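You operate a simulated robot arm through the tools that you are given. There is no shell and no other tool.

You run a simulated robot arm. Do the job below in one go: nothing can be reset, and whatever is moved stays where it is left.

Task
Shut the blue and red valves, vent the pot, zero the pot knob and wipe up the glue smear.
Fine: red valve before the yellow one; use the yellow sponge and put it back. What is to be rubbed or washed off counts as gone when no trace of it is left.

The check looks at the end state, three seconds after you hand in, the way a careful person would. Anything else that was tipped, shoved, dropped, spilled or broken makes it a failure.

Robot
A 7-joint arm with a fingered hand, fixed in place. Base frame: the origin is on the floor under the middle of its stand, x ahead of it, y to its left, z up. Readings come in m, rad, newtons and seconds.
It reaches about 1.228 m from its shoulder. Its first joint turns from -2.007 to 2.007 rad. Payload 5 kg.
Tool frame: the origin (TCP) lies between the finger pads and is the grasp point; the fingertips stand 0.032 m ahead of it; z points along the fingers, y is the line along which they close. The gripper opens to 0.16 m; its body begins 0.089 m behind the TCP. The gripper is a hand of 4 fingers: y runs from the thumb to the fingers, the wrist lies at [0, 0, -0.267] in the tool frame, and closing takes about 1.5 s.
Orientation is that of the tool frame in the base frame, as a unit quaternion [w, x, y, z]. With the fingers straight down and closing along the base's y, the tool's x points along the base's -x, its y along +y and its z along -z.

Tools
- The arm moves only by the tool apply_moves. Its argument "rows" is a list of rows, each an object of numbers (a shift or turn left out is 0, a gripper value left out holds the last): "tx", "ty", "tz": the shift along the tool's x, y, z in units of 100 mm (1.0 is 100 mm); "rx", "ry", "rz": the turn, a rotation vector about the tool's x, y, z in units of 120 degrees (1.0 is 120 degrees). In form: [{"tx": .., "ty": .., "tz": .., "rx": .., "ry": .., "rz": ..}, ...]. A call has 1 to 20 rows; each row is the pose to reach, as a shift and turn from the pose commanded when the call began, along the tool's axes at that moment. "hand" is the finger opening in m, from 0 to 0.16, set as the call begins (left out, the last holds). A call with a number of a shift or a turn outside -1 to 1 is refused whole. A row lasts 0.2 s, in which the tool goes at most 0.05 m and 0.15 rad; a call with a longer step from one row to the next is refused whole, and so is a gripper value outside its range. Where a pose cannot be reached the arm comes as near as it can. A force on the tool above 90 N (or 10 N above the force at the start of the call, whichever is more), or a blocked arm, ends the call early, and 0.2 s more pass. The fingers move at their own pace (about 0.045 m/s each) and stop on an object; they squeeze with about 33 N. The grip force told is the motor's: it shows also when the fingers shut on nothing. Time passes only in rows, and 0.2 s behind the last, so rows that repeat a pose let the fingers close. It gives the time, the measured TCP pose, the force on the tool (base axes), the opening and the grip force at its end, in the units of the frame above (readings bear some noise), with the torque about the TCP (base axes, N m) and any sound that the robot's microphone picked up.
- Cameras (640 x 400 px; columns grow to the right, rows downward): "scene" is fixed at [0.4014, -0.6504, 1.71]; the picture's right is [0.90, -0.44, 0.00], its down [-0.24, -0.48, -0.85] and it looks along [0.38, 0.76, -0.53] (base axes); focal length 328 px, centre (320, 200). "wrist" rides on the gripper at [0.08, -0.004, -0.114] in the tool frame; the picture's right is [0.05, 1.00, 0.00], its down [-0.82, 0.04, -0.58] and it looks along [-0.58, 0.03, 0.82] (tool axes); focal length 265 px, centre (320, 200). There is no depth. A picture from a camera that has moved, and an enlarged one, comes with that camera's place and axes in the base frame and with its lens.
- camera(camera): a new picture of that camera. No time passes.
- raise_lower(by): slides the trunk up (or, below 0, down) by that many m; the arm rides with it, the base frame stays. It gives what a move gives, with no picture.
- set_fingers(finger1, finger2, finger3, thumb_bend): sets how far each is bent, from 0 (flat) to 1 (curled in); at 0.3 the hand is open as for a grip, at 0.7 the pads meet at the TCP. One left out holds its place. A second passes; each finger stops where it meets its share of the squeeze, and holds until it gets a number again. A gripper value or a shape takes the hand back. It gives what a move gives, with no picture; readings hold the bend of each and the force on the fingers (four entries, about 0 where the hand has none), thumb and palm.
- hand_shape(shape): the hand has 4 fingers and takes this shape, open, in about a second: jaw (thumb against the fingers, like two jaws); tri (thumb and two fingers); tip (a fingertip pinch); poke (one finger out to press); point (the index stretched); flat (the hand flat); cup (the hand cupped); fist (a fist). The gripper value then closes the fingers along that shape, each until it touches; the sizes above hold for jaw. It gives what a move gives, with no picture.
- zoom(camera, box): a new picture of the part [left, top, right, bottom] of that camera's present view, enlarged. No time passes.
- close_job(): hands the job in; it is judged then, once.

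Nothing tells you positions but the pictures and the camera data. Unless the task says otherwise, let go and move clear before handing in.

The tools are called after "Call:" by a JSON object that holds its "fn" and its "kwargs". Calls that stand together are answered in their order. apply_moves: Moves the arm, as the interface text tells. Its arguments: {"type":"object","properties":{"rows":{"type":"array"},"hand":{"type":"number"}},"required":["rows"]} The other tools are called the same way: raise_lower (by) moves the trunk up or down; hand_shape (shape) gives the hand a shape; set_fingers (finger1, finger2, finger3, thumb_bend) moves the fingers one by one; camera (camera) takes a picture; zoom (camera, box) takes an enlarged picture of a part of a camera's view; close_job () hands the job in.

At the start:

```text
clock: 0.0
eef_pos: [0.7256, 0.1306, 1.4082]
ee_rot: [0.0, 0.0, 1.0, 0.001]
wrist_force: [0.0, 0.5, 0.5]
moment: [-0.01, 0.01, -0.01]
grip_width: 0.1597
gripper_force: 0.0
shape: jaw
bend: [0.3, 0.3, 0.3, 0.3]
finger forces: [0.0, 0.0, 0.1, 0.1, 0.0, 0.0]
trunk travel left (down, up): [-0.7, 0.29]
```

scene: 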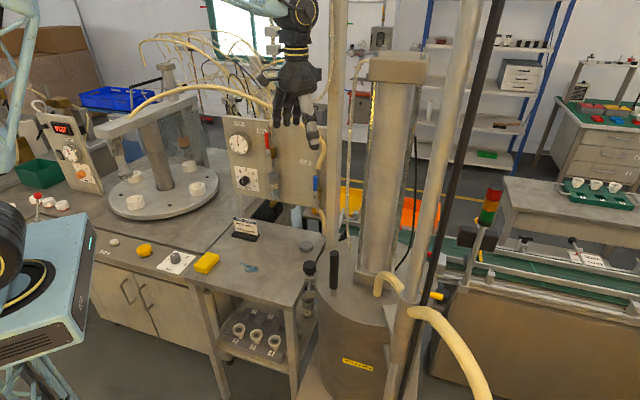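
wrist: 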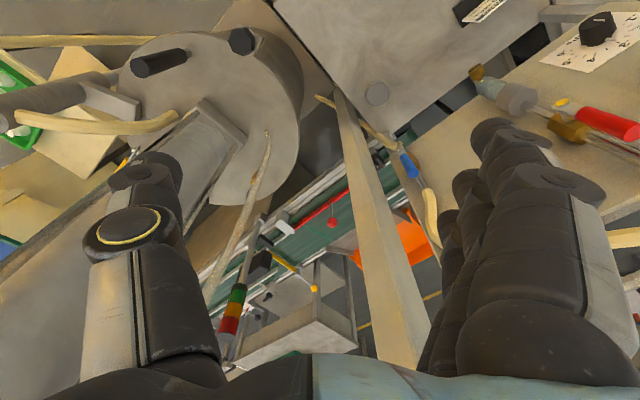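

I see a bench with a panel carrying a gauge, a knob, and red and blue valve handles, plus a large pot on the right, a yellow sponge and a bluish smear on the bench. I'll zoom in on the parts to find out where things are before moving.

Call:
{"fn": "zoom", "kwargs": {"camera": "scene", "box": [210, 90, 350, 240]}}

Call:
{"fn": "zoom", "kwargs": {"camera": "scene", "box": [100, 210, 340, 360]}}

Call:
{"fn": "zoom", "kwargs": {"camera": "scene", "box": [290, 230, 480, 400]}}

Call:
{"fn": "zoom", "kwargs": {"camera": "scene", "box": [20, 80, 220, 230]}}

Call:
{"fn": "zoom", "kwargs": {"camera": "wrist", "box": [0, 0, 320, 200]}}

Call:
{"fn": "zoom", "kwargs": {"camera": "wrist", "box": [300, 0, 640, 240]}}

```text
2.67 times, centred on (280, 165) of scene
camera zoom: at [0.4014, -0.6504, 1.71], right [0.9, -0.44, 0.0], down [-0.24, -0.48, -0.85], along [0.38, 0.76, -0.53], focal length 875 px, centre (427, 293)
```

zoom: 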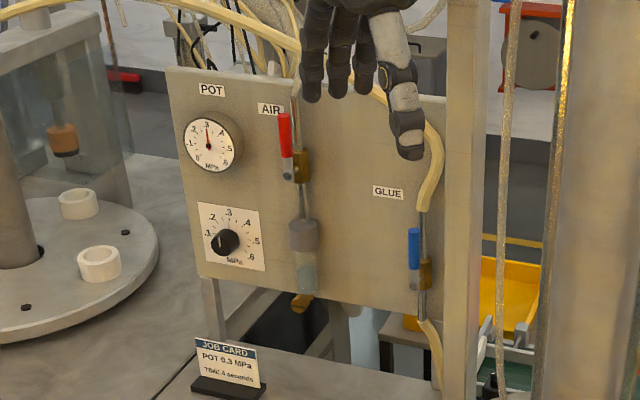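

```text
2.67 times, centred on (220, 285) of scene
camera zoom: at [0.4014, -0.6504, 1.71], right [0.9, -0.44, 0.0], down [-0.24, -0.48, -0.85], along [0.38, 0.76, -0.53], focal length 875 px, centre (587, -27)
```

zoom: 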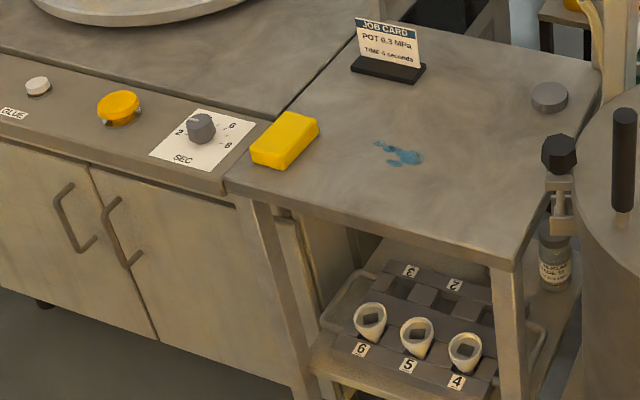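

```text
2.35 times, centred on (385, 315) of scene
camera zoom: at [0.4014, -0.6504, 1.71], right [0.9, -0.44, 0.0], down [-0.24, -0.48, -0.85], along [0.38, 0.76, -0.53], focal length 772 px, centre (167, -71)
```

zoom: 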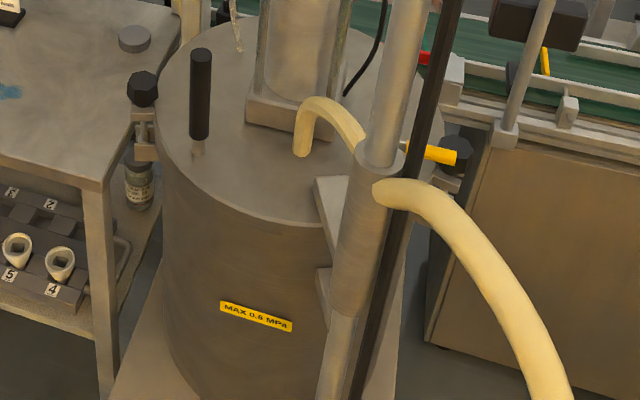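

```text
2.67 times, centred on (120, 155) of scene
camera zoom: at [0.4014, -0.6504, 1.71], right [0.9, -0.44, 0.0], down [-0.24, -0.48, -0.85], along [0.38, 0.76, -0.53], focal length 875 px, centre (853, 320)
```

zoom: 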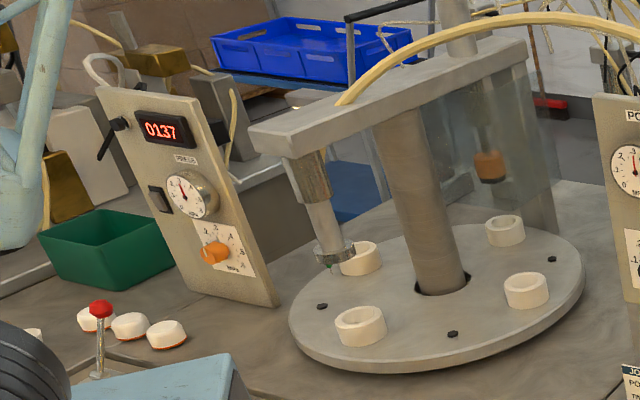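

```text
2.00 times, centred on (160, 100) of wrist
camera zoom: at [0.6443, 0.1275, 1.5238], right [-0.05, 1.0, 0.0], down [0.82, 0.04, 0.58], along [0.58, 0.03, -0.82], focal length 531 px, centre (640, 400)
```

zoom: 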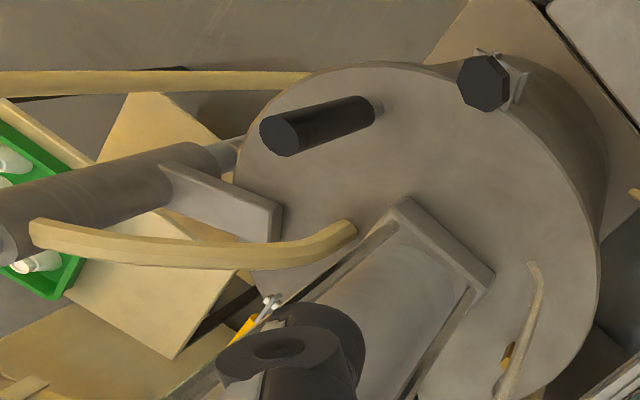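

```text
1.67 times, centred on (470, 120) of wrist
camera zoom: at [0.6443, 0.1275, 1.5238], right [-0.05, 1.0, 0.0], down [0.82, 0.04, 0.58], along [0.58, 0.03, -0.82], focal length 442 px, centre (70, 333)
```

zoom: 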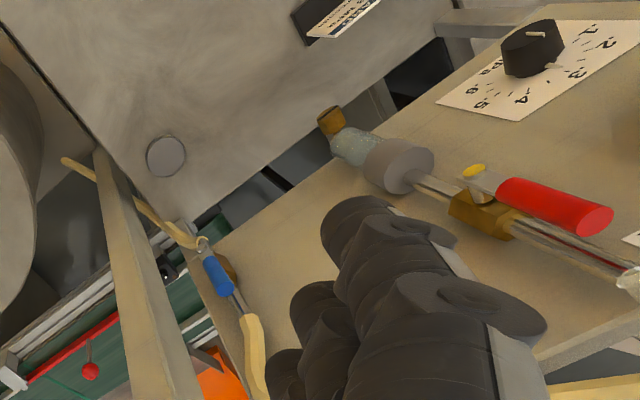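

The bench and panel seem to be turned about 45 degrees to the base. Red and blue valve handles are on the panel, at roughly (0.72, 0.42, 1.27) and (0.84, 0.28, 1.13), and the sponge and smear are on the table at z≈0.86. I'll zoom in closer on the details.

Call:
{"fn": "zoom", "kwargs": {"camera": "scene", "box": [228, 155, 268, 195]}}

Call:
{"fn": "zoom", "kwargs": {"camera": "scene", "box": [370, 265, 470, 325]}}

Call:
{"fn": "zoom", "kwargs": {"camera": "wrist", "box": [80, 110, 200, 190]}}

Call:
{"fn": "zoom", "kwargs": {"camera": "scene", "box": [250, 120, 300, 210]}}

Call:
{"fn": "zoom", "kwargs": {"camera": "scene", "box": [225, 120, 265, 165]}}

Call:
{"fn": "zoom", "kwargs": {"camera": "scene", "box": [160, 230, 280, 300]}}

```text
10.00 times, centred on (248, 175) of scene
camera zoom: at [0.4014, -0.6504, 1.71], right [0.9, -0.44, 0.0], down [-0.24, -0.48, -0.85], along [0.38, 0.76, -0.53], focal length 3283 px, centre (1040, 450)
```

zoom: 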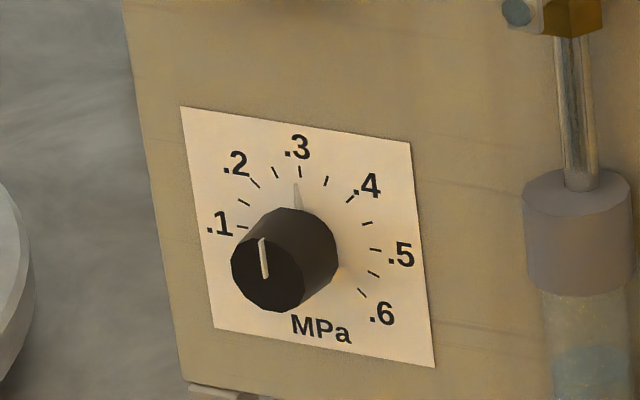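

```text
6.40 times, centred on (420, 295) of scene
camera zoom: at [0.4014, -0.6504, 1.71], right [0.9, -0.44, 0.0], down [-0.24, -0.48, -0.85], along [0.38, 0.76, -0.53], focal length 2101 px, centre (-320, -408)
```

zoom: 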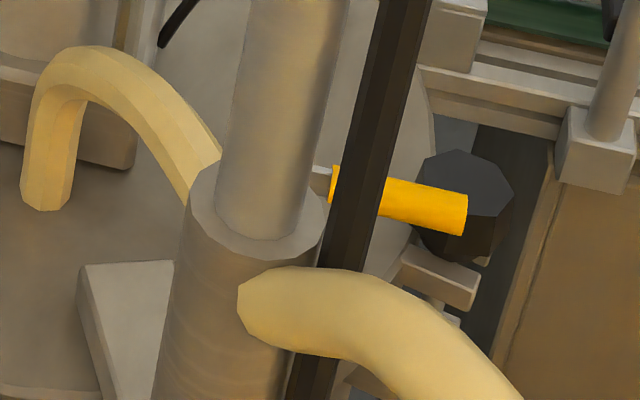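

```text
5.00 times, centred on (140, 150) of wrist
camera zoom: at [0.6443, 0.1275, 1.5238], right [-0.05, 1.0, 0.0], down [0.82, 0.04, 0.58], along [0.58, 0.03, -0.82], focal length 1327 px, centre (1220, 450)
```

zoom: 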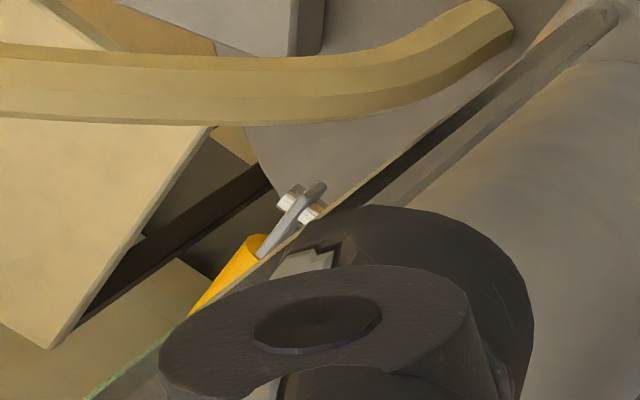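

```text
4.44 times, centred on (275, 165) of scene
camera zoom: at [0.4014, -0.6504, 1.71], right [0.9, -0.44, 0.0], down [-0.24, -0.48, -0.85], along [0.38, 0.76, -0.53], focal length 1459 px, centre (520, 356)
```

zoom: 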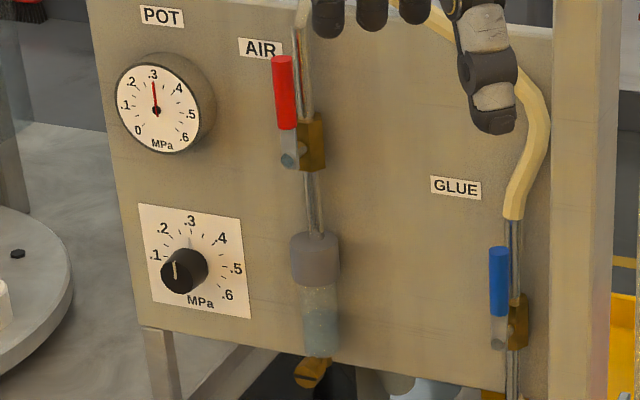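

```text
8.89 times, centred on (245, 142) of scene
camera zoom: at [0.4014, -0.6504, 1.71], right [0.9, -0.44, 0.0], down [-0.24, -0.48, -0.85], along [0.38, 0.76, -0.53], focal length 2918 px, centre (987, 711)
```

zoom: 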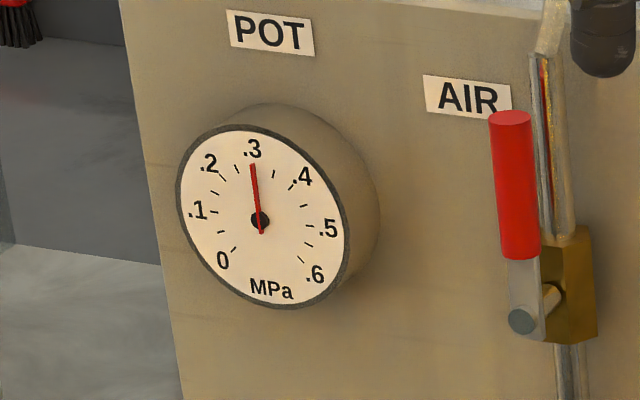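

```text
5.33 times, centred on (220, 265) of scene
camera zoom: at [0.4014, -0.6504, 1.71], right [0.9, -0.44, 0.0], down [-0.24, -0.48, -0.85], along [0.38, 0.76, -0.53], focal length 1751 px, centre (853, -147)
```

zoom: 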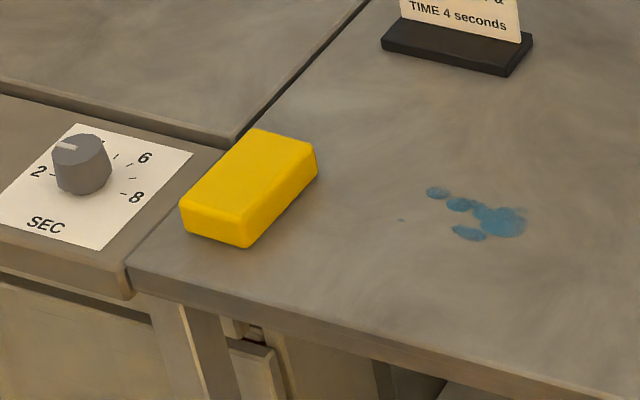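

The knob stands at .3 with 0 expected at −135°. Both panel levers stand upright, in line with their pipes, so they are open; the yellow lever on the pot lid lies horizontal near (0.88…0.935, −0.21…−0.27, 1.055). I'll turn the hand toward the panel at a safe stand-off to get a second close view.

Call:
{"fn": "apply_moves", "kwargs": {"rows": [{"tx": 0.097, "ty": 0.075, "tz": 0.1, "rx": -0.01796, "ry": -0.04337, "rz": -0.03452}, {"tx": 0.194, "ty": 0.15, "tz": 0.2, "rx": -0.03592, "ry": -0.08674, "rz": -0.06904}, {"tx": 0.291, "ty": 0.225, "tz": 0.3, "rx": -0.05388, "ry": -0.13011, "rz": -0.10356}, {"tx": 0.388, "ty": 0.3, "tz": 0.4, "rx": -0.07184, "ry": -0.17348, "rz": -0.13808}, {"tx": 0.485, "ty": 0.375, "tz": 0.5, "rx": -0.0898, "ry": -0.21685, "rz": -0.1726}, {"tx": 0.582, "ty": 0.45, "tz": 0.6, "rx": -0.10776, "ry": -0.26022, "rz": -0.20712}, {"tx": 0.679, "ty": 0.525, "tz": 0.7, "rx": -0.12572, "ry": -0.30359, "rz": -0.24164}, {"tx": 0.776, "ty": 0.6, "tz": 0.8, "rx": -0.14368, "ry": -0.34696, "rz": -0.27616}, {"tx": 0.873, "ty": 0.675, "tz": 0.9, "rx": -0.16164, "ry": -0.39033, "rz": -0.31068}, {"tx": 0.97, "ty": 0.75, "tz": 1.0, "rx": -0.1796, "ry": -0.4337, "rz": -0.3452}]}}

Call:
{"fn": "camera", "kwargs": {"camera": "wrist"}}

Call:
{"fn": "camera", "kwargs": {"camera": "scene"}}

```text
clock: 2.4
eef_pos: [0.6061, 0.2487, 1.3144]
ee_rot: [0.423, -0.382, 0.802, 0.179]
wrist_force: [0.6, -0.6, 0.9]
moment: [0.02, 0.01, 0.09]
grip_width: 0.1602
gripper_force: 0.0
shape: jaw
bend: [0.3, 0.3, 0.3, 0.3]
finger forces: [0.1, 0.0, 0.0, 0.1, 0.0, 0.0]
out of reach, approached as far as the arm can: row 8
trunk travel left (down, up): [-0.7, 0.29]
stopped in row 10: the arm was blocked; the commanded pose is now the measured one
```

```text
taken
camera wrist: at [0.5198, 0.1393, 1.3159], right [-0.78, 0.62, -0.08], down [-0.06, 0.05, 1.0], along [0.62, 0.78, 0.0], focal length 265 px, centre (320, 200)
```

wrist: 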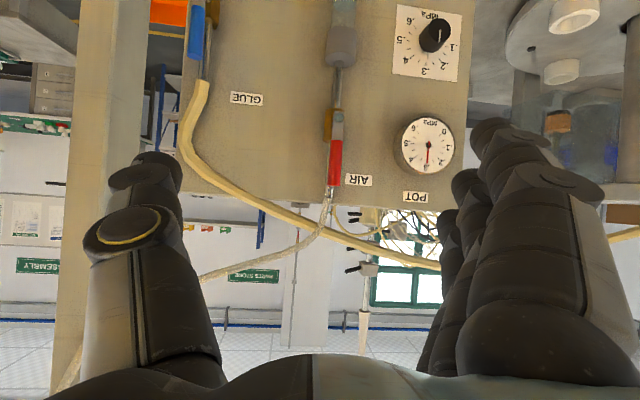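

```text
taken
```

scene: 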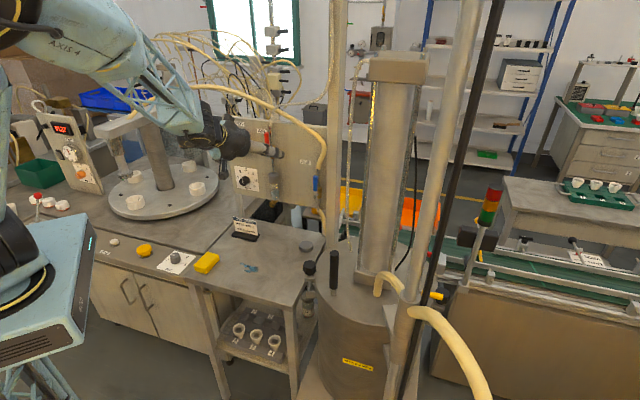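

The arm reached close to the commanded viewing pose but was blocked before the end, likely a joint limit with the shoulder this high. I'll lower the trunk so the arm works in a more comfortable range, then look again.

Call:
{"fn": "raise_lower", "kwargs": {"by": -0.2}}

Call:
{"fn": "camera", "kwargs": {"camera": "scene"}}

Call:
{"fn": "camera", "kwargs": {"camera": "wrist"}}

```text
clock: 4.6
eef_pos: [0.6065, 0.252, 1.1138]
ee_rot: [0.423, -0.382, 0.803, 0.178]
wrist_force: [-0.1, 0.1, -0.1]
moment: [-0.03, -0.01, 0.01]
grip_width: 0.1601
gripper_force: 0.0
shape: jaw
bend: [0.3, 0.3, 0.3, 0.3]
finger forces: [0.0, 0.0, 0.1, 0.0, 0.0, 0.0]
trunk travel left (down, up): [-0.5, 0.49]
```

```text
taken
```

scene: 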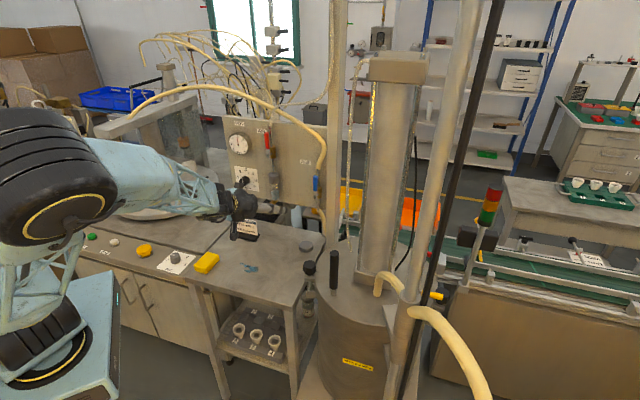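

```text
taken
camera wrist: at [0.5196, 0.1427, 1.1153], right [-0.78, 0.62, -0.08], down [-0.06, 0.05, 1.0], along [0.62, 0.78, -0.01], focal length 265 px, centre (320, 200)
```

wrist: 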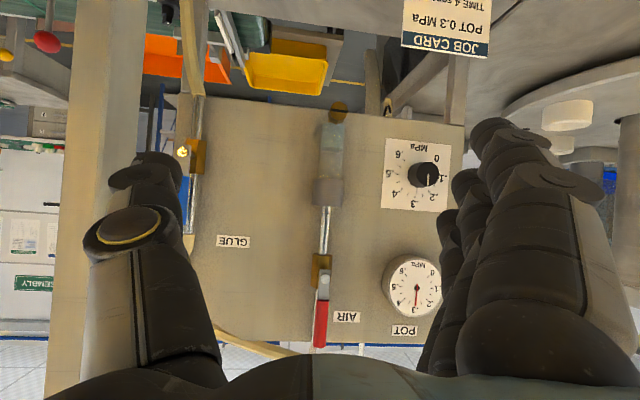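

Now the wrist camera sees the whole panel (upside down), including the "0" on the knob's dial. I'll zoom in to measure the parts from this second viewpoint.

Call:
{"fn": "zoom", "kwargs": {"camera": "wrist", "box": [280, 80, 480, 205]}}

Call:
{"fn": "zoom", "kwargs": {"camera": "wrist", "box": [290, 220, 470, 350]}}

Call:
{"fn": "zoom", "kwargs": {"camera": "wrist", "box": [130, 90, 290, 260]}}

Call:
{"fn": "zoom", "kwargs": {"camera": "scene", "box": [205, 120, 345, 210]}}

Call:
{"fn": "zoom", "kwargs": {"camera": "scene", "box": [0, 60, 280, 400]}}

```text
3.20 times, centred on (380, 142) of wrist
camera zoom: at [0.5196, 0.1427, 1.1153], right [-0.78, 0.62, -0.08], down [-0.06, 0.05, 1.0], along [0.62, 0.78, -0.01], focal length 849 px, centre (128, 384)
```

zoom: 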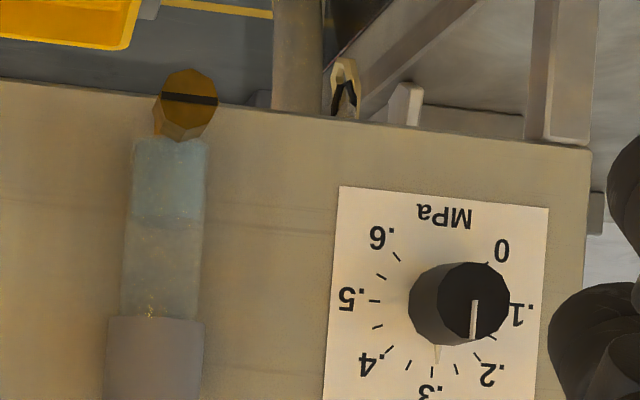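

```text
3.08 times, centred on (380, 285) of wrist
camera zoom: at [0.5196, 0.1427, 1.1153], right [-0.78, 0.62, -0.08], down [-0.06, 0.05, 1.0], along [0.62, 0.78, -0.01], focal length 817 px, centre (135, -62)
```

zoom: 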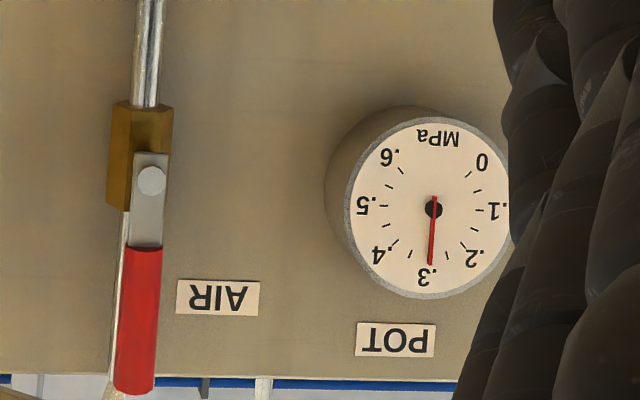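

```text
2.35 times, centred on (210, 175) of wrist
camera zoom: at [0.5196, 0.1427, 1.1153], right [-0.78, 0.62, -0.08], down [-0.06, 0.05, 1.0], along [0.62, 0.78, -0.01], focal length 624 px, centre (579, 259)
```

zoom: 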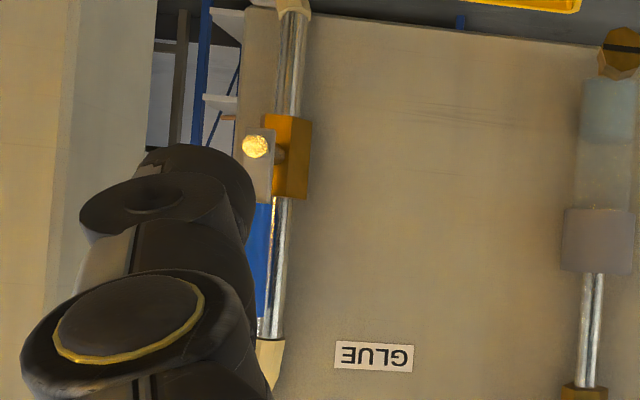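

```text
4.44 times, centred on (275, 165) of scene
camera zoom: at [0.4014, -0.6504, 1.71], right [0.9, -0.44, 0.0], down [-0.24, -0.48, -0.85], along [0.38, 0.76, -0.53], focal length 1459 px, centre (520, 356)
```

zoom: 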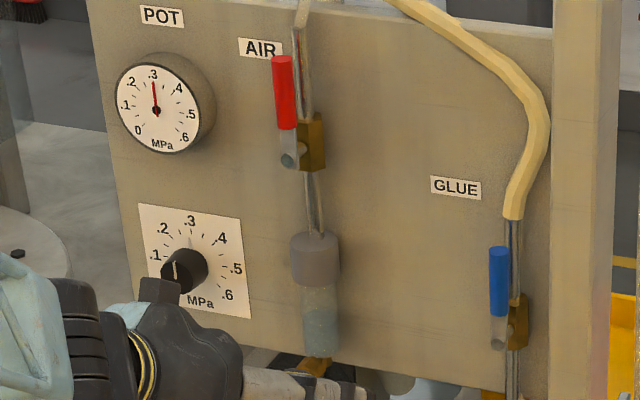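

```text
1.18 times, centred on (140, 230) of scene
camera zoom: at [0.4014, -0.6504, 1.71], right [0.9, -0.44, 0.0], down [-0.24, -0.48, -0.85], along [0.38, 0.76, -0.53], focal length 386 px, centre (532, 165)
```

zoom: 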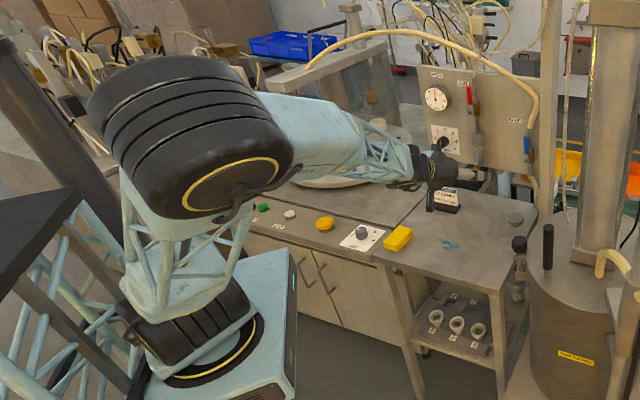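

The two views agree well: the red lever pivots at about (0.7145, 0.411, 1.214) and is 8 cm long pointing up, and the blue one pivots at (0.842, 0.284, 1.075). The knob axis is at about (0.634, 0.519, 1.071) and the panel face is 0.85 m out along the 45° direction. Next I bring the hand horizontal in front of the red lever.

Call:
{"fn": "apply_moves", "kwargs": {"rows": [{"tx": -0.153, "ty": 0.026, "tz": -0.041, "rx": 0.00565, "ry": -0.0489, "rz": 0.00487}, {"tx": -0.307, "ty": 0.052, "tz": -0.081, "rx": 0.0113, "ry": -0.0978, "rz": 0.00973}, {"tx": -0.46, "ty": 0.078, "tz": -0.122, "rx": 0.017, "ry": -0.1468, "rz": 0.0146}, {"tx": -0.613, "ty": 0.105, "tz": -0.163, "rx": 0.0226, "ry": -0.1957, "rz": 0.01947}, {"tx": -0.767, "ty": 0.131, "tz": -0.203, "rx": 0.02825, "ry": -0.2446, "rz": 0.02433}, {"tx": -0.92, "ty": 0.157, "tz": -0.244, "rx": 0.0339, "ry": -0.2935, "rz": 0.0292}]}}

Call:
{"fn": "camera", "kwargs": {"camera": "scene"}}

```text
clock: 6.0
eef_pos: [0.6113, 0.2913, 1.2032]
ee_rot: [0.653, -0.27, 0.653, 0.271]
wrist_force: [0.2, -0.4, 0.1]
moment: [-0.01, 0.03, 0.01]
grip_width: 0.1603
gripper_force: 0.1
shape: jaw
bend: [0.3, 0.3, 0.3, 0.3]
finger forces: [0.0, 0.1, 0.0, 0.0, 0.0, 0.0]
trunk travel left (down, up): [-0.5, 0.49]
```

```text
taken
```

scene: 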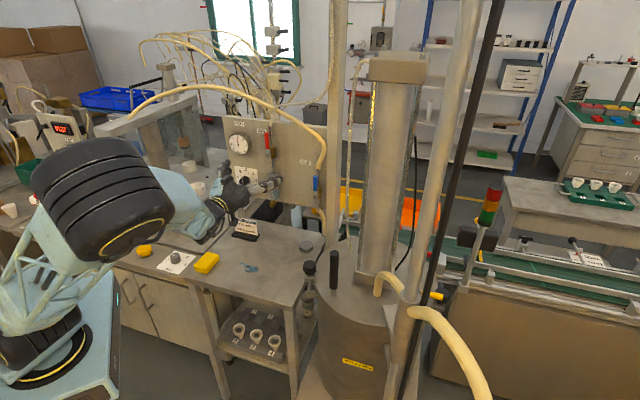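

The hand is horizontal now with the orientation I wanted. I'll line it up with the red lever and narrow the opening to 7 cm before reaching in.

Call:
{"fn": "apply_moves", "kwargs": {"hand": 0.07, "rows": [{"tx": -0.2, "ty": 0.04, "tz": 0.07}, {"tx": -0.4, "ty": 0.08, "tz": 0.14}, {"tx": -0.608, "ty": 0.118, "tz": 0.22}, {"tx": -0.608, "ty": 0.118, "tz": 0.22}, {"tx": -0.608, "ty": 0.118, "tz": 0.22}, {"tx": -0.608, "ty": 0.118, "tz": 0.22}]}}

Call:
{"fn": "zoom", "kwargs": {"camera": "scene", "box": [205, 110, 345, 200]}}

Call:
{"fn": "camera", "kwargs": {"camera": "wrist"}}

```text
clock: 7.4
eef_pos: [0.6209, 0.3136, 1.262]
ee_rot: [0.653, -0.27, 0.655, 0.268]
wrist_force: [0.2, 0.0, 0.3]
moment: [0.0, 0.0, 0.0]
grip_width: 0.071
gripper_force: 0.0
shape: jaw
bend: [0.73, 0.73, 0.73, 0.7]
finger forces: [0.0, 0.0, 0.1, 0.1, 0.0, 0.0]
trunk travel left (down, up): [-0.5, 0.49]
```

```text
4.44 times, centred on (275, 155) of scene
camera zoom: at [0.4014, -0.6504, 1.71], right [0.9, -0.44, 0.0], down [-0.24, -0.48, -0.85], along [0.38, 0.76, -0.53], focal length 1459 px, centre (520, 400)
```

zoom: 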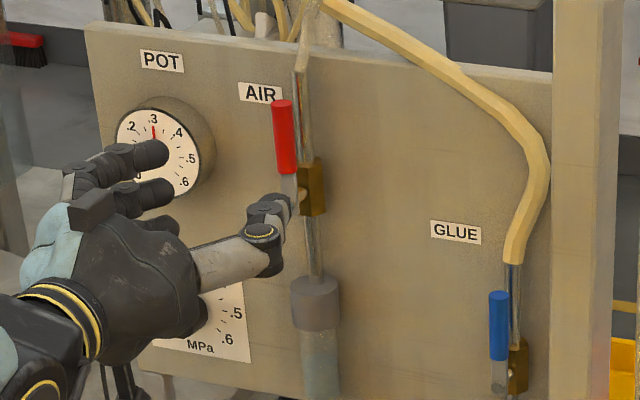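

```text
taken
camera wrist: at [0.5434, 0.2303, 1.1834], right [-0.7, 0.71, -0.05], down [-0.44, -0.38, 0.82], along [0.56, 0.6, 0.57], focal length 265 px, centre (320, 200)
```

wrist: 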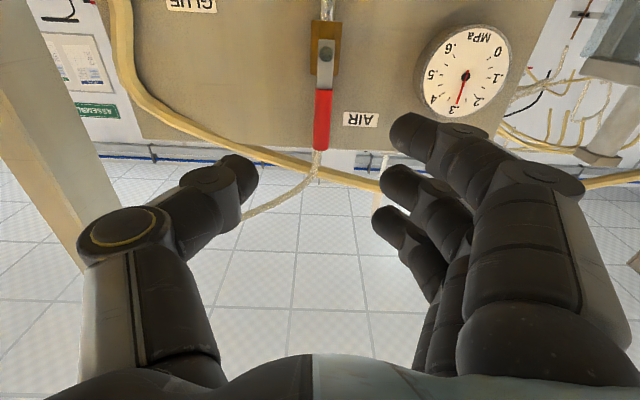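

The red lever sits centred between thumb (right) and fingers (left). I'll advance toward it in steps and check the clearance.

Call:
{"fn": "apply_moves", "kwargs": {"rows": [{"ty": 0.02, "tz": 0.2}, {"ty": 0.025, "tz": 0.4}, {"ty": 0.025, "tz": 0.6}, {"ty": 0.025, "tz": 0.8}, {"ty": 0.025, "tz": 0.9}]}}

Call:
{"fn": "zoom", "kwargs": {"camera": "scene", "box": [205, 110, 345, 200]}}

Call:
{"fn": "camera", "kwargs": {"camera": "wrist"}}

```text
clock: 8.6
eef_pos: [0.6815, 0.3811, 1.2629]
ee_rot: [0.653, -0.27, 0.655, 0.268]
wrist_force: [0.5, -0.1, 0.7]
moment: [0.0, -0.02, 0.01]
grip_width: 0.0708
gripper_force: 0.0
shape: jaw
bend: [0.73, 0.73, 0.73, 0.7]
finger forces: [0.0, 0.1, 0.1, 0.0, 0.1, 0.1]
trunk travel left (down, up): [-0.5, 0.49]
```

```text
4.44 times, centred on (275, 155) of scene
camera zoom: at [0.4014, -0.6504, 1.71], right [0.9, -0.44, 0.0], down [-0.24, -0.48, -0.85], along [0.38, 0.76, -0.53], focal length 1459 px, centre (520, 400)
```

zoom: 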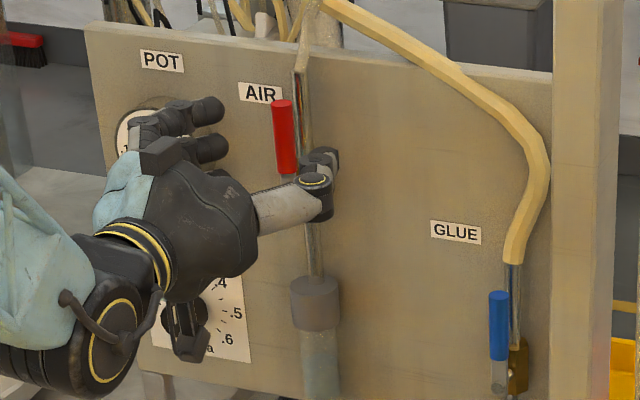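

```text
taken
camera wrist: at [0.6051, 0.297, 1.1833], right [-0.7, 0.71, -0.05], down [-0.44, -0.38, 0.82], along [0.56, 0.6, 0.57], focal length 265 px, centre (320, 200)
```

wrist: 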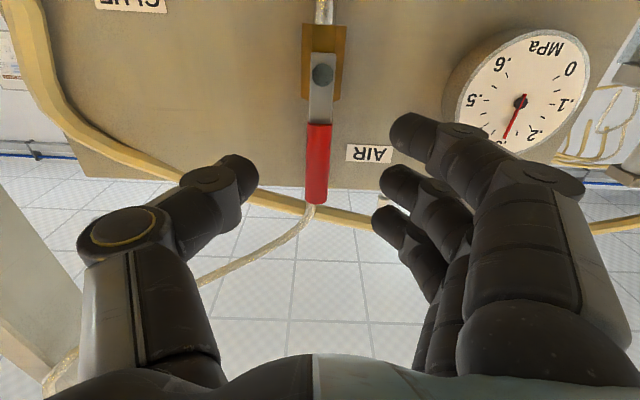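

Clearances look good; the TCP is about 5 cm short of the lever plane. I'll advance the last 3 cm and close softly on the lever.

Call:
{"fn": "apply_moves", "kwargs": {"rows": [{"ty": -0.01, "tz": 0.1}, {"ty": -0.02, "tz": 0.2}, {"ty": -0.02, "tz": 0.29}]}}

Call:
{"fn": "apply_moves", "kwargs": {"hand": 0.0, "rows": [{"tz": 0}, {"tz": 0}, {"tz": 0}, {"tz": 0}, {"tz": 0}, {"tz": 0}]}}

Call:
{"fn": "camera", "kwargs": {"camera": "wrist"}}

Call:
{"fn": "zoom", "kwargs": {"camera": "scene", "box": [205, 110, 345, 200]}}

```text
clock: 9.4
eef_pos: [0.7029, 0.3998, 1.2629]
ee_rot: [0.653, -0.271, 0.654, 0.269]
wrist_force: [1.0, 0.0, -1.4]
moment: [-0.02, 0.0, 0.02]
grip_width: 0.0705
gripper_force: 0.1
shape: jaw
bend: [0.73, 0.73, 0.73, 0.7]
finger forces: [0.0, 0.1, 0.0, 0.0, 0.1, 0.0]
trunk travel left (down, up): [-0.5, 0.49]
```

```text
clock: 10.8
eef_pos: [0.7034, 0.3987, 1.262]
ee_rot: [0.653, -0.271, 0.655, 0.269]
wrist_force: [2.3, 1.3, -0.4]
moment: [-0.03, 0.0, -0.01]
grip_width: 0.0111
gripper_force: 33.1
shape: jaw
bend: [0.71, 0.71, 0.71, 0.7]
finger forces: [7.8, 9.9, 9.5, 0.0, 29.3, 0.0]
trunk travel left (down, up): [-0.5, 0.49]
```

```text
taken
camera wrist: at [0.6262, 0.3162, 1.1828], right [-0.7, 0.71, -0.05], down [-0.44, -0.38, 0.82], along [0.56, 0.6, 0.57], focal length 265 px, centre (320, 200)
```

wrist: 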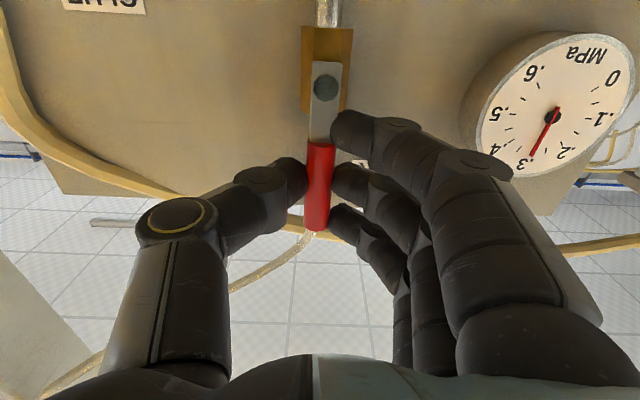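

```text
4.44 times, centred on (275, 155) of scene
camera zoom: at [0.4014, -0.6504, 1.71], right [0.9, -0.44, 0.0], down [-0.24, -0.48, -0.85], along [0.38, 0.76, -0.53], focal length 1459 px, centre (520, 400)
```

zoom: 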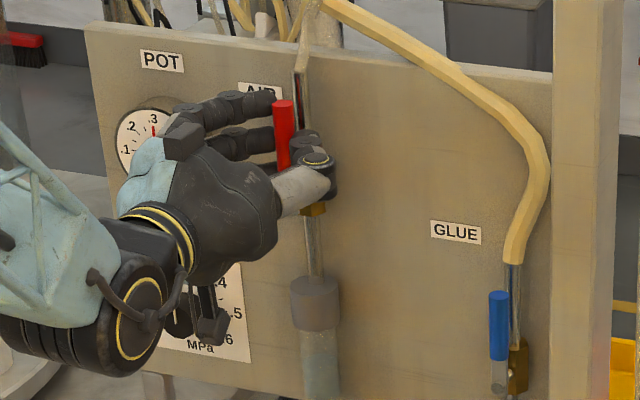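

The red lever is firmly gripped. I'll test a small clockwise turn (8°) about its pivot and watch the force.

Call:
{"fn": "apply_moves", "kwargs": {"rows": [{"tx": 0.0012, "ty": -0.0335, "rz": 0.0333}, {"tx": 0.0047, "ty": -0.0668, "rz": 0.0667}]}}

Call:
{"fn": "camera", "kwargs": {"camera": "wrist"}}

```text
clock: 11.4
eef_pos: [0.7094, 0.3946, 1.2614]
ee_rot: [0.633, -0.225, 0.672, 0.313]
wrist_force: [3.1, 3.5, -0.4]
moment: [-0.05, 0.01, 0.0]
grip_width: 0.0107
gripper_force: 32.7
shape: jaw
bend: [0.71, 0.71, 0.71, 0.7]
finger forces: [8.7, 10.2, 9.4, 0.1, 28.9, 0.1]
trunk travel left (down, up): [-0.5, 0.49]
```

```text
taken
camera wrist: at [0.6237, 0.3185, 1.1825], right [-0.7, 0.71, 0.09], down [-0.36, -0.46, 0.82], along [0.61, 0.54, 0.57], focal length 265 px, centre (320, 200)
```

wrist: 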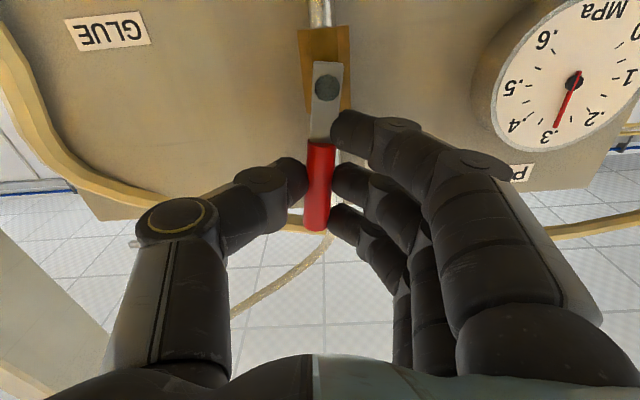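

The lever turns freely clockwise with only a few newtons. I'll carry on along the arc by another 41°.

Call:
{"fn": "apply_moves", "kwargs": {"rows": [{"tx": 0.0034, "ty": -0.0571, "rz": 0.0569}, {"tx": 0.0136, "ty": -0.1134, "rz": 0.1139}, {"tx": 0.0304, "ty": -0.1681, "rz": 0.1708}, {"tx": 0.0536, "ty": -0.2204, "rz": 0.2278}, {"tx": 0.0828, "ty": -0.2696, "rz": 0.2847}, {"tx": 0.1177, "ty": -0.3149, "rz": 0.3417}]}}

Call:
{"fn": "camera", "kwargs": {"camera": "wrist"}}

Call:
{"fn": "zoom", "kwargs": {"camera": "scene", "box": [205, 110, 345, 200]}}

```text
clock: 12.8
eef_pos: [0.7301, 0.3731, 1.246]
ee_rot: [0.483, 0.026, 0.708, 0.515]
wrist_force: [-1.1, -6.6, -2.9]
moment: [-0.21, -0.14, -0.08]
grip_width: 0.0105
gripper_force: 32.9
shape: jaw
bend: [0.71, 0.71, 0.71, 0.7]
finger forces: [8.8, 9.7, 11.2, 0.0, 35.6, 0.0]
trunk travel left (down, up): [-0.5, 0.49]
```

```text
taken
camera wrist: at [0.6097, 0.3334, 1.1903], right [-0.49, 0.49, 0.72], down [0.01, -0.82, 0.57], along [0.87, 0.28, 0.4], focal length 265 px, centre (320, 200)
```

wrist: 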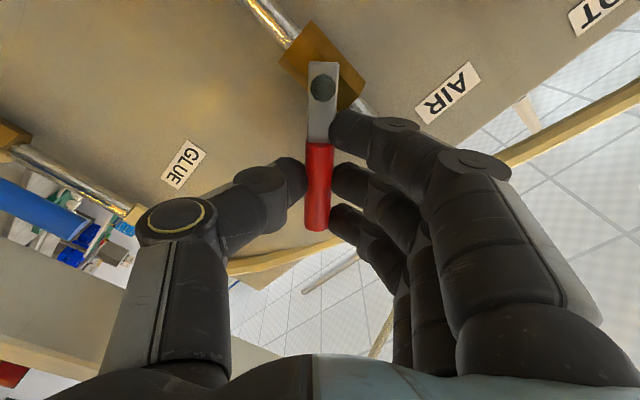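

```text
4.44 times, centred on (275, 155) of scene
camera zoom: at [0.4014, -0.6504, 1.71], right [0.9, -0.44, 0.0], down [-0.24, -0.48, -0.85], along [0.38, 0.76, -0.53], focal length 1459 px, centre (520, 400)
```

zoom: 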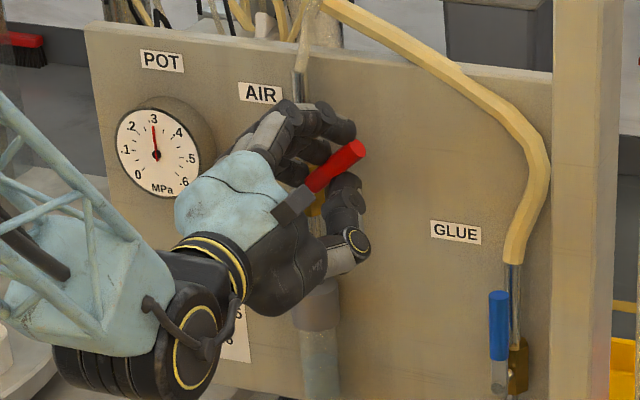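

The lever follows perfectly and is at about 49°. Another 41° to reach horizontal.

Call:
{"fn": "apply_moves", "kwargs": {"rows": [{"tx": 0.0034, "ty": -0.0571, "rz": 0.0569}, {"tx": 0.0136, "ty": -0.1134, "rz": 0.1139}, {"tx": 0.0304, "ty": -0.1681, "rz": 0.1708}, {"tx": 0.0536, "ty": -0.2204, "rz": 0.2278}, {"tx": 0.0828, "ty": -0.2696, "rz": 0.2847}, {"tx": 0.1177, "ty": -0.3149, "rz": 0.3417}]}}

Call:
{"fn": "camera", "kwargs": {"camera": "wrist"}}

Call:
{"fn": "zoom", "kwargs": {"camera": "scene", "box": [205, 110, 345, 200]}}

```text
clock: 14.2
eef_pos: [0.741, 0.3627, 1.2132]
ee_rot: [0.27, 0.273, 0.654, 0.651]
wrist_force: [4.2, -7.0, -9.2]
moment: [-0.43, -0.15, -0.2]
grip_width: 0.0106
gripper_force: 32.6
shape: jaw
bend: [0.71, 0.71, 0.71, 0.7]
finger forces: [8.5, 9.2, 12.0, 0.0, 38.2, 0.0]
trunk travel left (down, up): [-0.5, 0.49]
```

```text
taken
camera wrist: at [0.6034, 0.3398, 1.2106], right [-0.03, 0.04, 1.0], down [0.17, -0.99, 0.04], along [0.99, 0.17, 0.03], focal length 265 px, centre (320, 200)
```

wrist: 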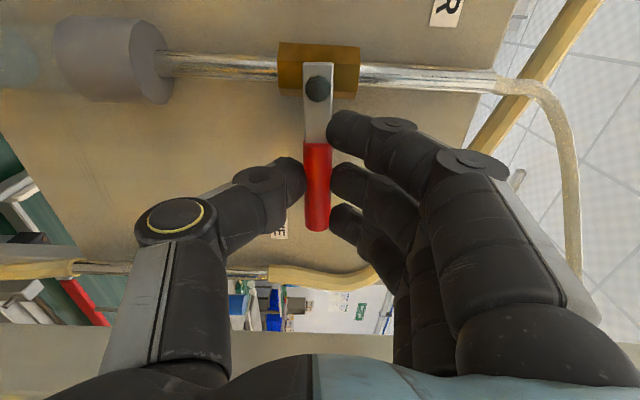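

```text
4.44 times, centred on (275, 155) of scene
camera zoom: at [0.4014, -0.6504, 1.71], right [0.9, -0.44, 0.0], down [-0.24, -0.48, -0.85], along [0.38, 0.76, -0.53], focal length 1459 px, centre (520, 400)
```

zoom: 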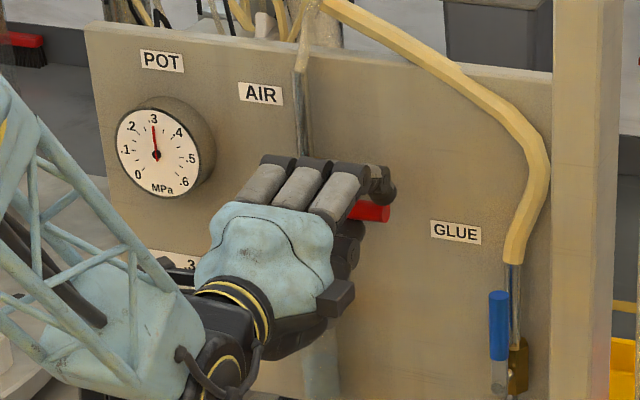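

The lever is now about horizontal, perpendicular to its pipe. I'll nudge 3° more to feel whether it rests at its end stop.

Call:
{"fn": "apply_moves", "kwargs": {"rows": [{"tx": 0.0003, "ty": -0.0168, "rz": 0.0167}, {"tx": 0.0007, "ty": -0.0251, "rz": 0.025}]}}

Call:
{"fn": "camera", "kwargs": {"camera": "wrist"}}

```text
clock: 14.8
eef_pos: [0.7409, 0.3627, 1.2101]
ee_rot: [0.254, 0.289, 0.647, 0.658]
wrist_force: [4.5, -9.4, -8.2]
moment: [-0.46, -0.24, -0.25]
grip_width: 0.0104
gripper_force: 32.7
shape: jaw
bend: [0.71, 0.71, 0.71, 0.7]
finger forces: [8.3, 9.5, 12.5, 0.0, 38.0, 0.1]
trunk travel left (down, up): [-0.5, 0.49]
```

```text
taken
camera wrist: at [0.6034, 0.3399, 1.2123], right [0.0, 0.0, 1.0], down [0.17, -0.99, 0.0], along [0.99, 0.17, 0.0], focal length 265 px, centre (320, 200)
```

wrist: 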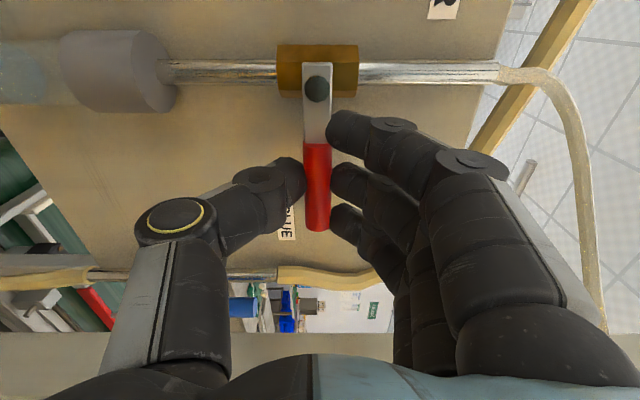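

The lever is perpendicular to its pipe and the hand began to slip past it, so it is at its 90° stop: red is shut. I'll open and back away.

Call:
{"fn": "apply_moves", "kwargs": {"hand": 0.07, "rows": [{"tz": 0}, {"tz": 0}, {"tz": 0}, {"tz": 0}, {"tz": 0}]}}

Call:
{"fn": "apply_moves", "kwargs": {"rows": [{"tz": -0.1}, {"tz": -0.3}, {"tz": -0.5}, {"tz": -0.7}, {"tz": -0.9}, {"tz": -1.0}]}}

Call:
{"fn": "zoom", "kwargs": {"camera": "scene", "box": [205, 110, 345, 200]}}

Call:
{"fn": "camera", "kwargs": {"camera": "wrist"}}

```text
clock: 16.0
eef_pos: [0.7402, 0.364, 1.2118]
ee_rot: [0.255, 0.288, 0.647, 0.659]
wrist_force: [0.0, -0.9, -1.1]
moment: [0.01, -0.04, 0.03]
grip_width: 0.069
gripper_force: 0.0
shape: jaw
bend: [0.73, 0.73, 0.73, 0.7]
finger forces: [0.1, 0.0, 0.1, 0.0, 0.1, 0.0]
trunk travel left (down, up): [-0.5, 0.49]
```

```text
clock: 17.4
eef_pos: [0.6687, 0.2946, 1.2126]
ee_rot: [0.254, 0.287, 0.647, 0.659]
wrist_force: [-0.4, -0.6, 0.4]
moment: [-0.01, 0.01, 0.0]
grip_width: 0.0693
gripper_force: 0.1
shape: jaw
bend: [0.73, 0.73, 0.73, 0.7]
finger forces: [0.0, 0.0, 0.0, 0.0, 0.1, 0.0]
trunk travel left (down, up): [-0.5, 0.49]
```

```text
4.44 times, centred on (275, 155) of scene
camera zoom: at [0.4014, -0.6504, 1.71], right [0.9, -0.44, 0.0], down [-0.24, -0.48, -0.85], along [0.38, 0.76, -0.53], focal length 1459 px, centre (520, 400)
```

zoom: 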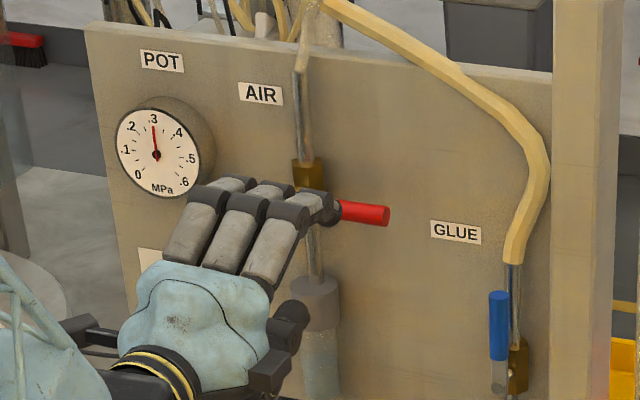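

```text
taken
camera wrist: at [0.5313, 0.2705, 1.2136], right [0.0, 0.0, 1.0], down [0.17, -0.99, 0.0], along [0.99, 0.17, 0.0], focal length 265 px, centre (320, 200)
```

wrist: 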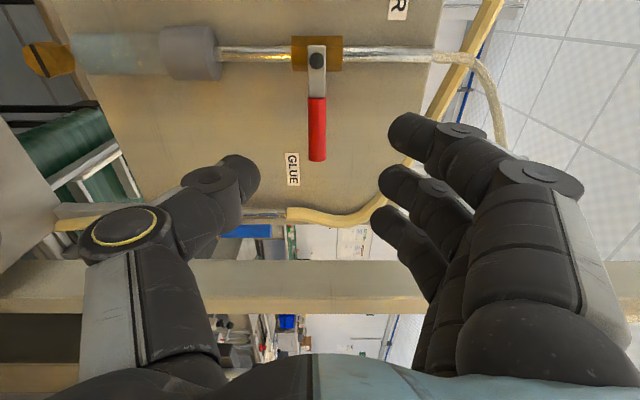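

Red now points right, shut. Before the blue one, I need to know how close the vertical beam is to the blue lever, so I'll zoom in on that region.

Call:
{"fn": "zoom", "kwargs": {"camera": "wrist", "box": [180, 170, 420, 320]}}

Call:
{"fn": "zoom", "kwargs": {"camera": "scene", "box": [295, 160, 355, 220]}}

```text
2.67 times, centred on (300, 245) of wrist
camera zoom: at [0.5313, 0.2705, 1.2136], right [0.0, 0.0, 1.0], down [0.17, -0.99, 0.0], along [0.99, 0.17, 0.0], focal length 708 px, centre (373, 80)
```

zoom: 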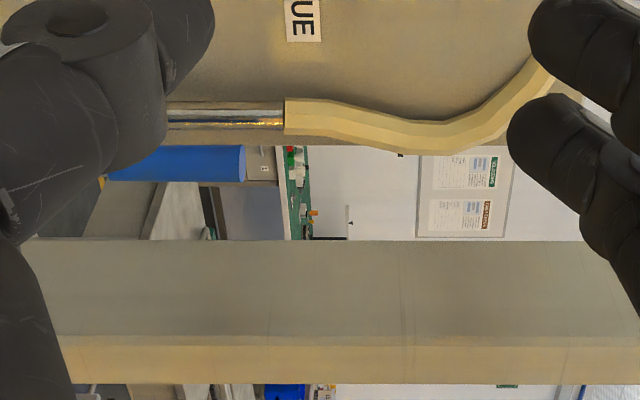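

```text
6.67 times, centred on (325, 190) of scene
camera zoom: at [0.4014, -0.6504, 1.71], right [0.9, -0.44, 0.0], down [-0.24, -0.48, -0.85], along [0.38, 0.76, -0.53], focal length 2188 px, centre (287, 267)
```

zoom: 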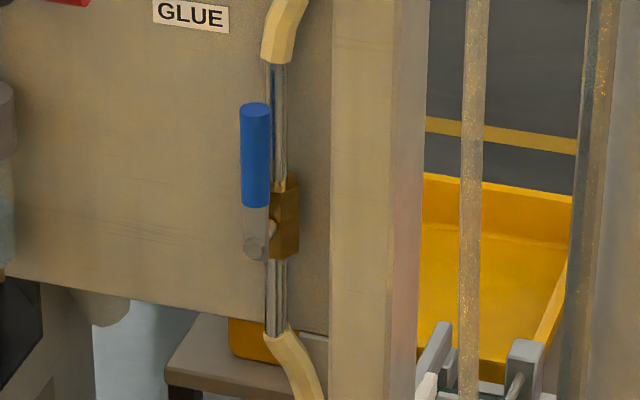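

The beam (p 0.453–0.49) blocks the blue lever's swing to the right, so blue will have to go left with a single finger. While the wrist is rolled this way it suits the knob's counter-clockwise turn, so I do the knob next: moving left and down at stand-off.

Call:
{"fn": "apply_moves", "kwargs": {"rows": [{"tx": 0.177, "ty": -0.151, "tz": 0.02}, {"tx": 0.353, "ty": -0.302, "tz": 0.04}, {"tx": 0.53, "ty": -0.453, "tz": 0.06}, {"tx": 0.706, "ty": -0.604, "tz": 0.08}, {"tx": 0.883, "ty": -0.755, "tz": 0.1}]}}

Call:
{"fn": "apply_moves", "kwargs": {"rows": [{"tx": 0.177, "ty": -0.151, "tz": 0.02}, {"tx": 0.353, "ty": -0.302, "tz": 0.04}, {"tx": 0.53, "ty": -0.453, "tz": 0.06}, {"tx": 0.706, "ty": -0.604, "tz": 0.08}, {"tx": 0.883, "ty": -0.755, "tz": 0.1}]}}

Call:
{"fn": "camera", "kwargs": {"camera": "wrist"}}

Call:
{"fn": "camera", "kwargs": {"camera": "scene"}}

```text
clock: 18.6
eef_pos: [0.6079, 0.3683, 1.141]
ee_rot: [0.254, 0.288, 0.647, 0.659]
wrist_force: [-0.4, 0.5, 0.7]
moment: [-0.01, 0.0, -0.02]
grip_width: 0.0695
gripper_force: 0.0
shape: jaw
bend: [0.73, 0.73, 0.73, 0.7]
finger forces: [0.0, 0.0, 0.1, 0.0, 0.0, 0.0]
trunk travel left (down, up): [-0.5, 0.49]
```

```text
clock: 19.8
eef_pos: [0.5509, 0.4388, 1.0693]
ee_rot: [0.254, 0.288, 0.646, 0.659]
wrist_force: [-0.4, -0.5, 0.3]
moment: [0.01, 0.0, -0.01]
grip_width: 0.0692
gripper_force: 0.1
shape: jaw
bend: [0.73, 0.73, 0.73, 0.7]
finger forces: [0.0, 0.0, 0.1, 0.1, 0.1, 0.0]
trunk travel left (down, up): [-0.5, 0.49]
```

```text
taken
camera wrist: at [0.413, 0.4153, 1.0698], right [0.0, 0.0, 1.0], down [0.17, -0.99, 0.0], along [0.99, 0.17, 0.0], focal length 265 px, centre (320, 200)
```

wrist: 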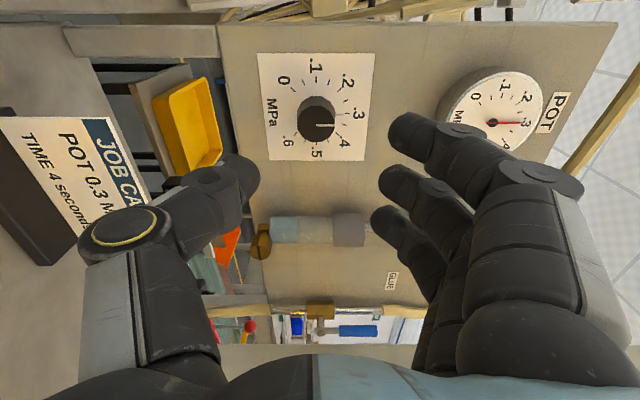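

```text
taken
```

scene: 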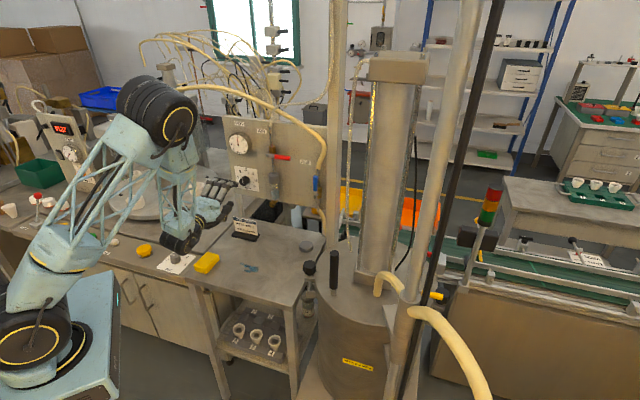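

The knob is right on the tool's axis (both views agree within a few mm). I advance straight toward it and check.

Call:
{"fn": "apply_moves", "kwargs": {"rows": [{"tz": 0.2}, {"tz": 0.4}, {"tz": 0.6}, {"tz": 0.8}]}}

Call:
{"fn": "camera", "kwargs": {"camera": "wrist"}}

Call:
{"fn": "zoom", "kwargs": {"camera": "scene", "box": [180, 140, 300, 250]}}

```text
clock: 20.8
eef_pos: [0.6073, 0.4948, 1.0719]
ee_rot: [0.254, 0.287, 0.648, 0.658]
wrist_force: [0.2, 0.2, -0.1]
moment: [0.01, -0.04, -0.03]
grip_width: 0.0693
gripper_force: 0.0
shape: jaw
bend: [0.73, 0.73, 0.73, 0.7]
finger forces: [0.0, 0.0, 0.1, 0.0, 0.0, 0.0]
trunk travel left (down, up): [-0.5, 0.49]
```

```text
taken
camera wrist: at [0.4706, 0.4709, 1.072], right [0.0, 0.0, 1.0], down [0.17, -0.99, 0.0], along [0.99, 0.17, 0.0], focal length 265 px, centre (320, 200)
```

wrist: 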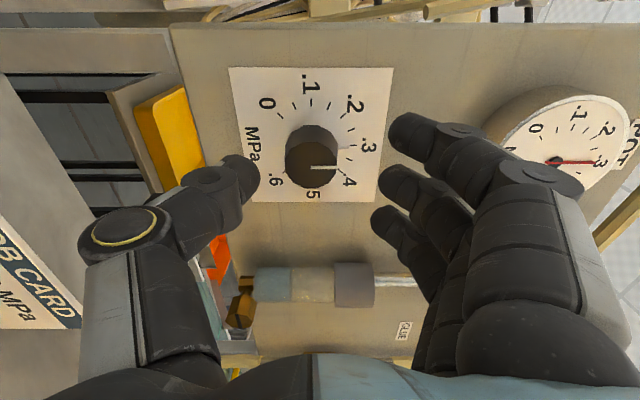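

```text
3.64 times, centred on (240, 195) of scene
camera zoom: at [0.4014, -0.6504, 1.71], right [0.9, -0.44, 0.0], down [-0.24, -0.48, -0.85], along [0.38, 0.76, -0.53], focal length 1194 px, centre (611, 218)
```

zoom: 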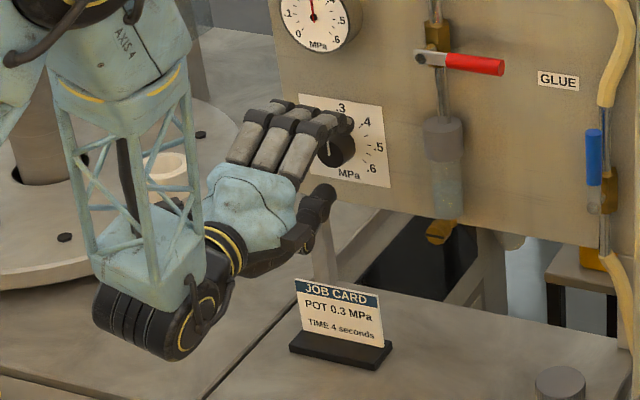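

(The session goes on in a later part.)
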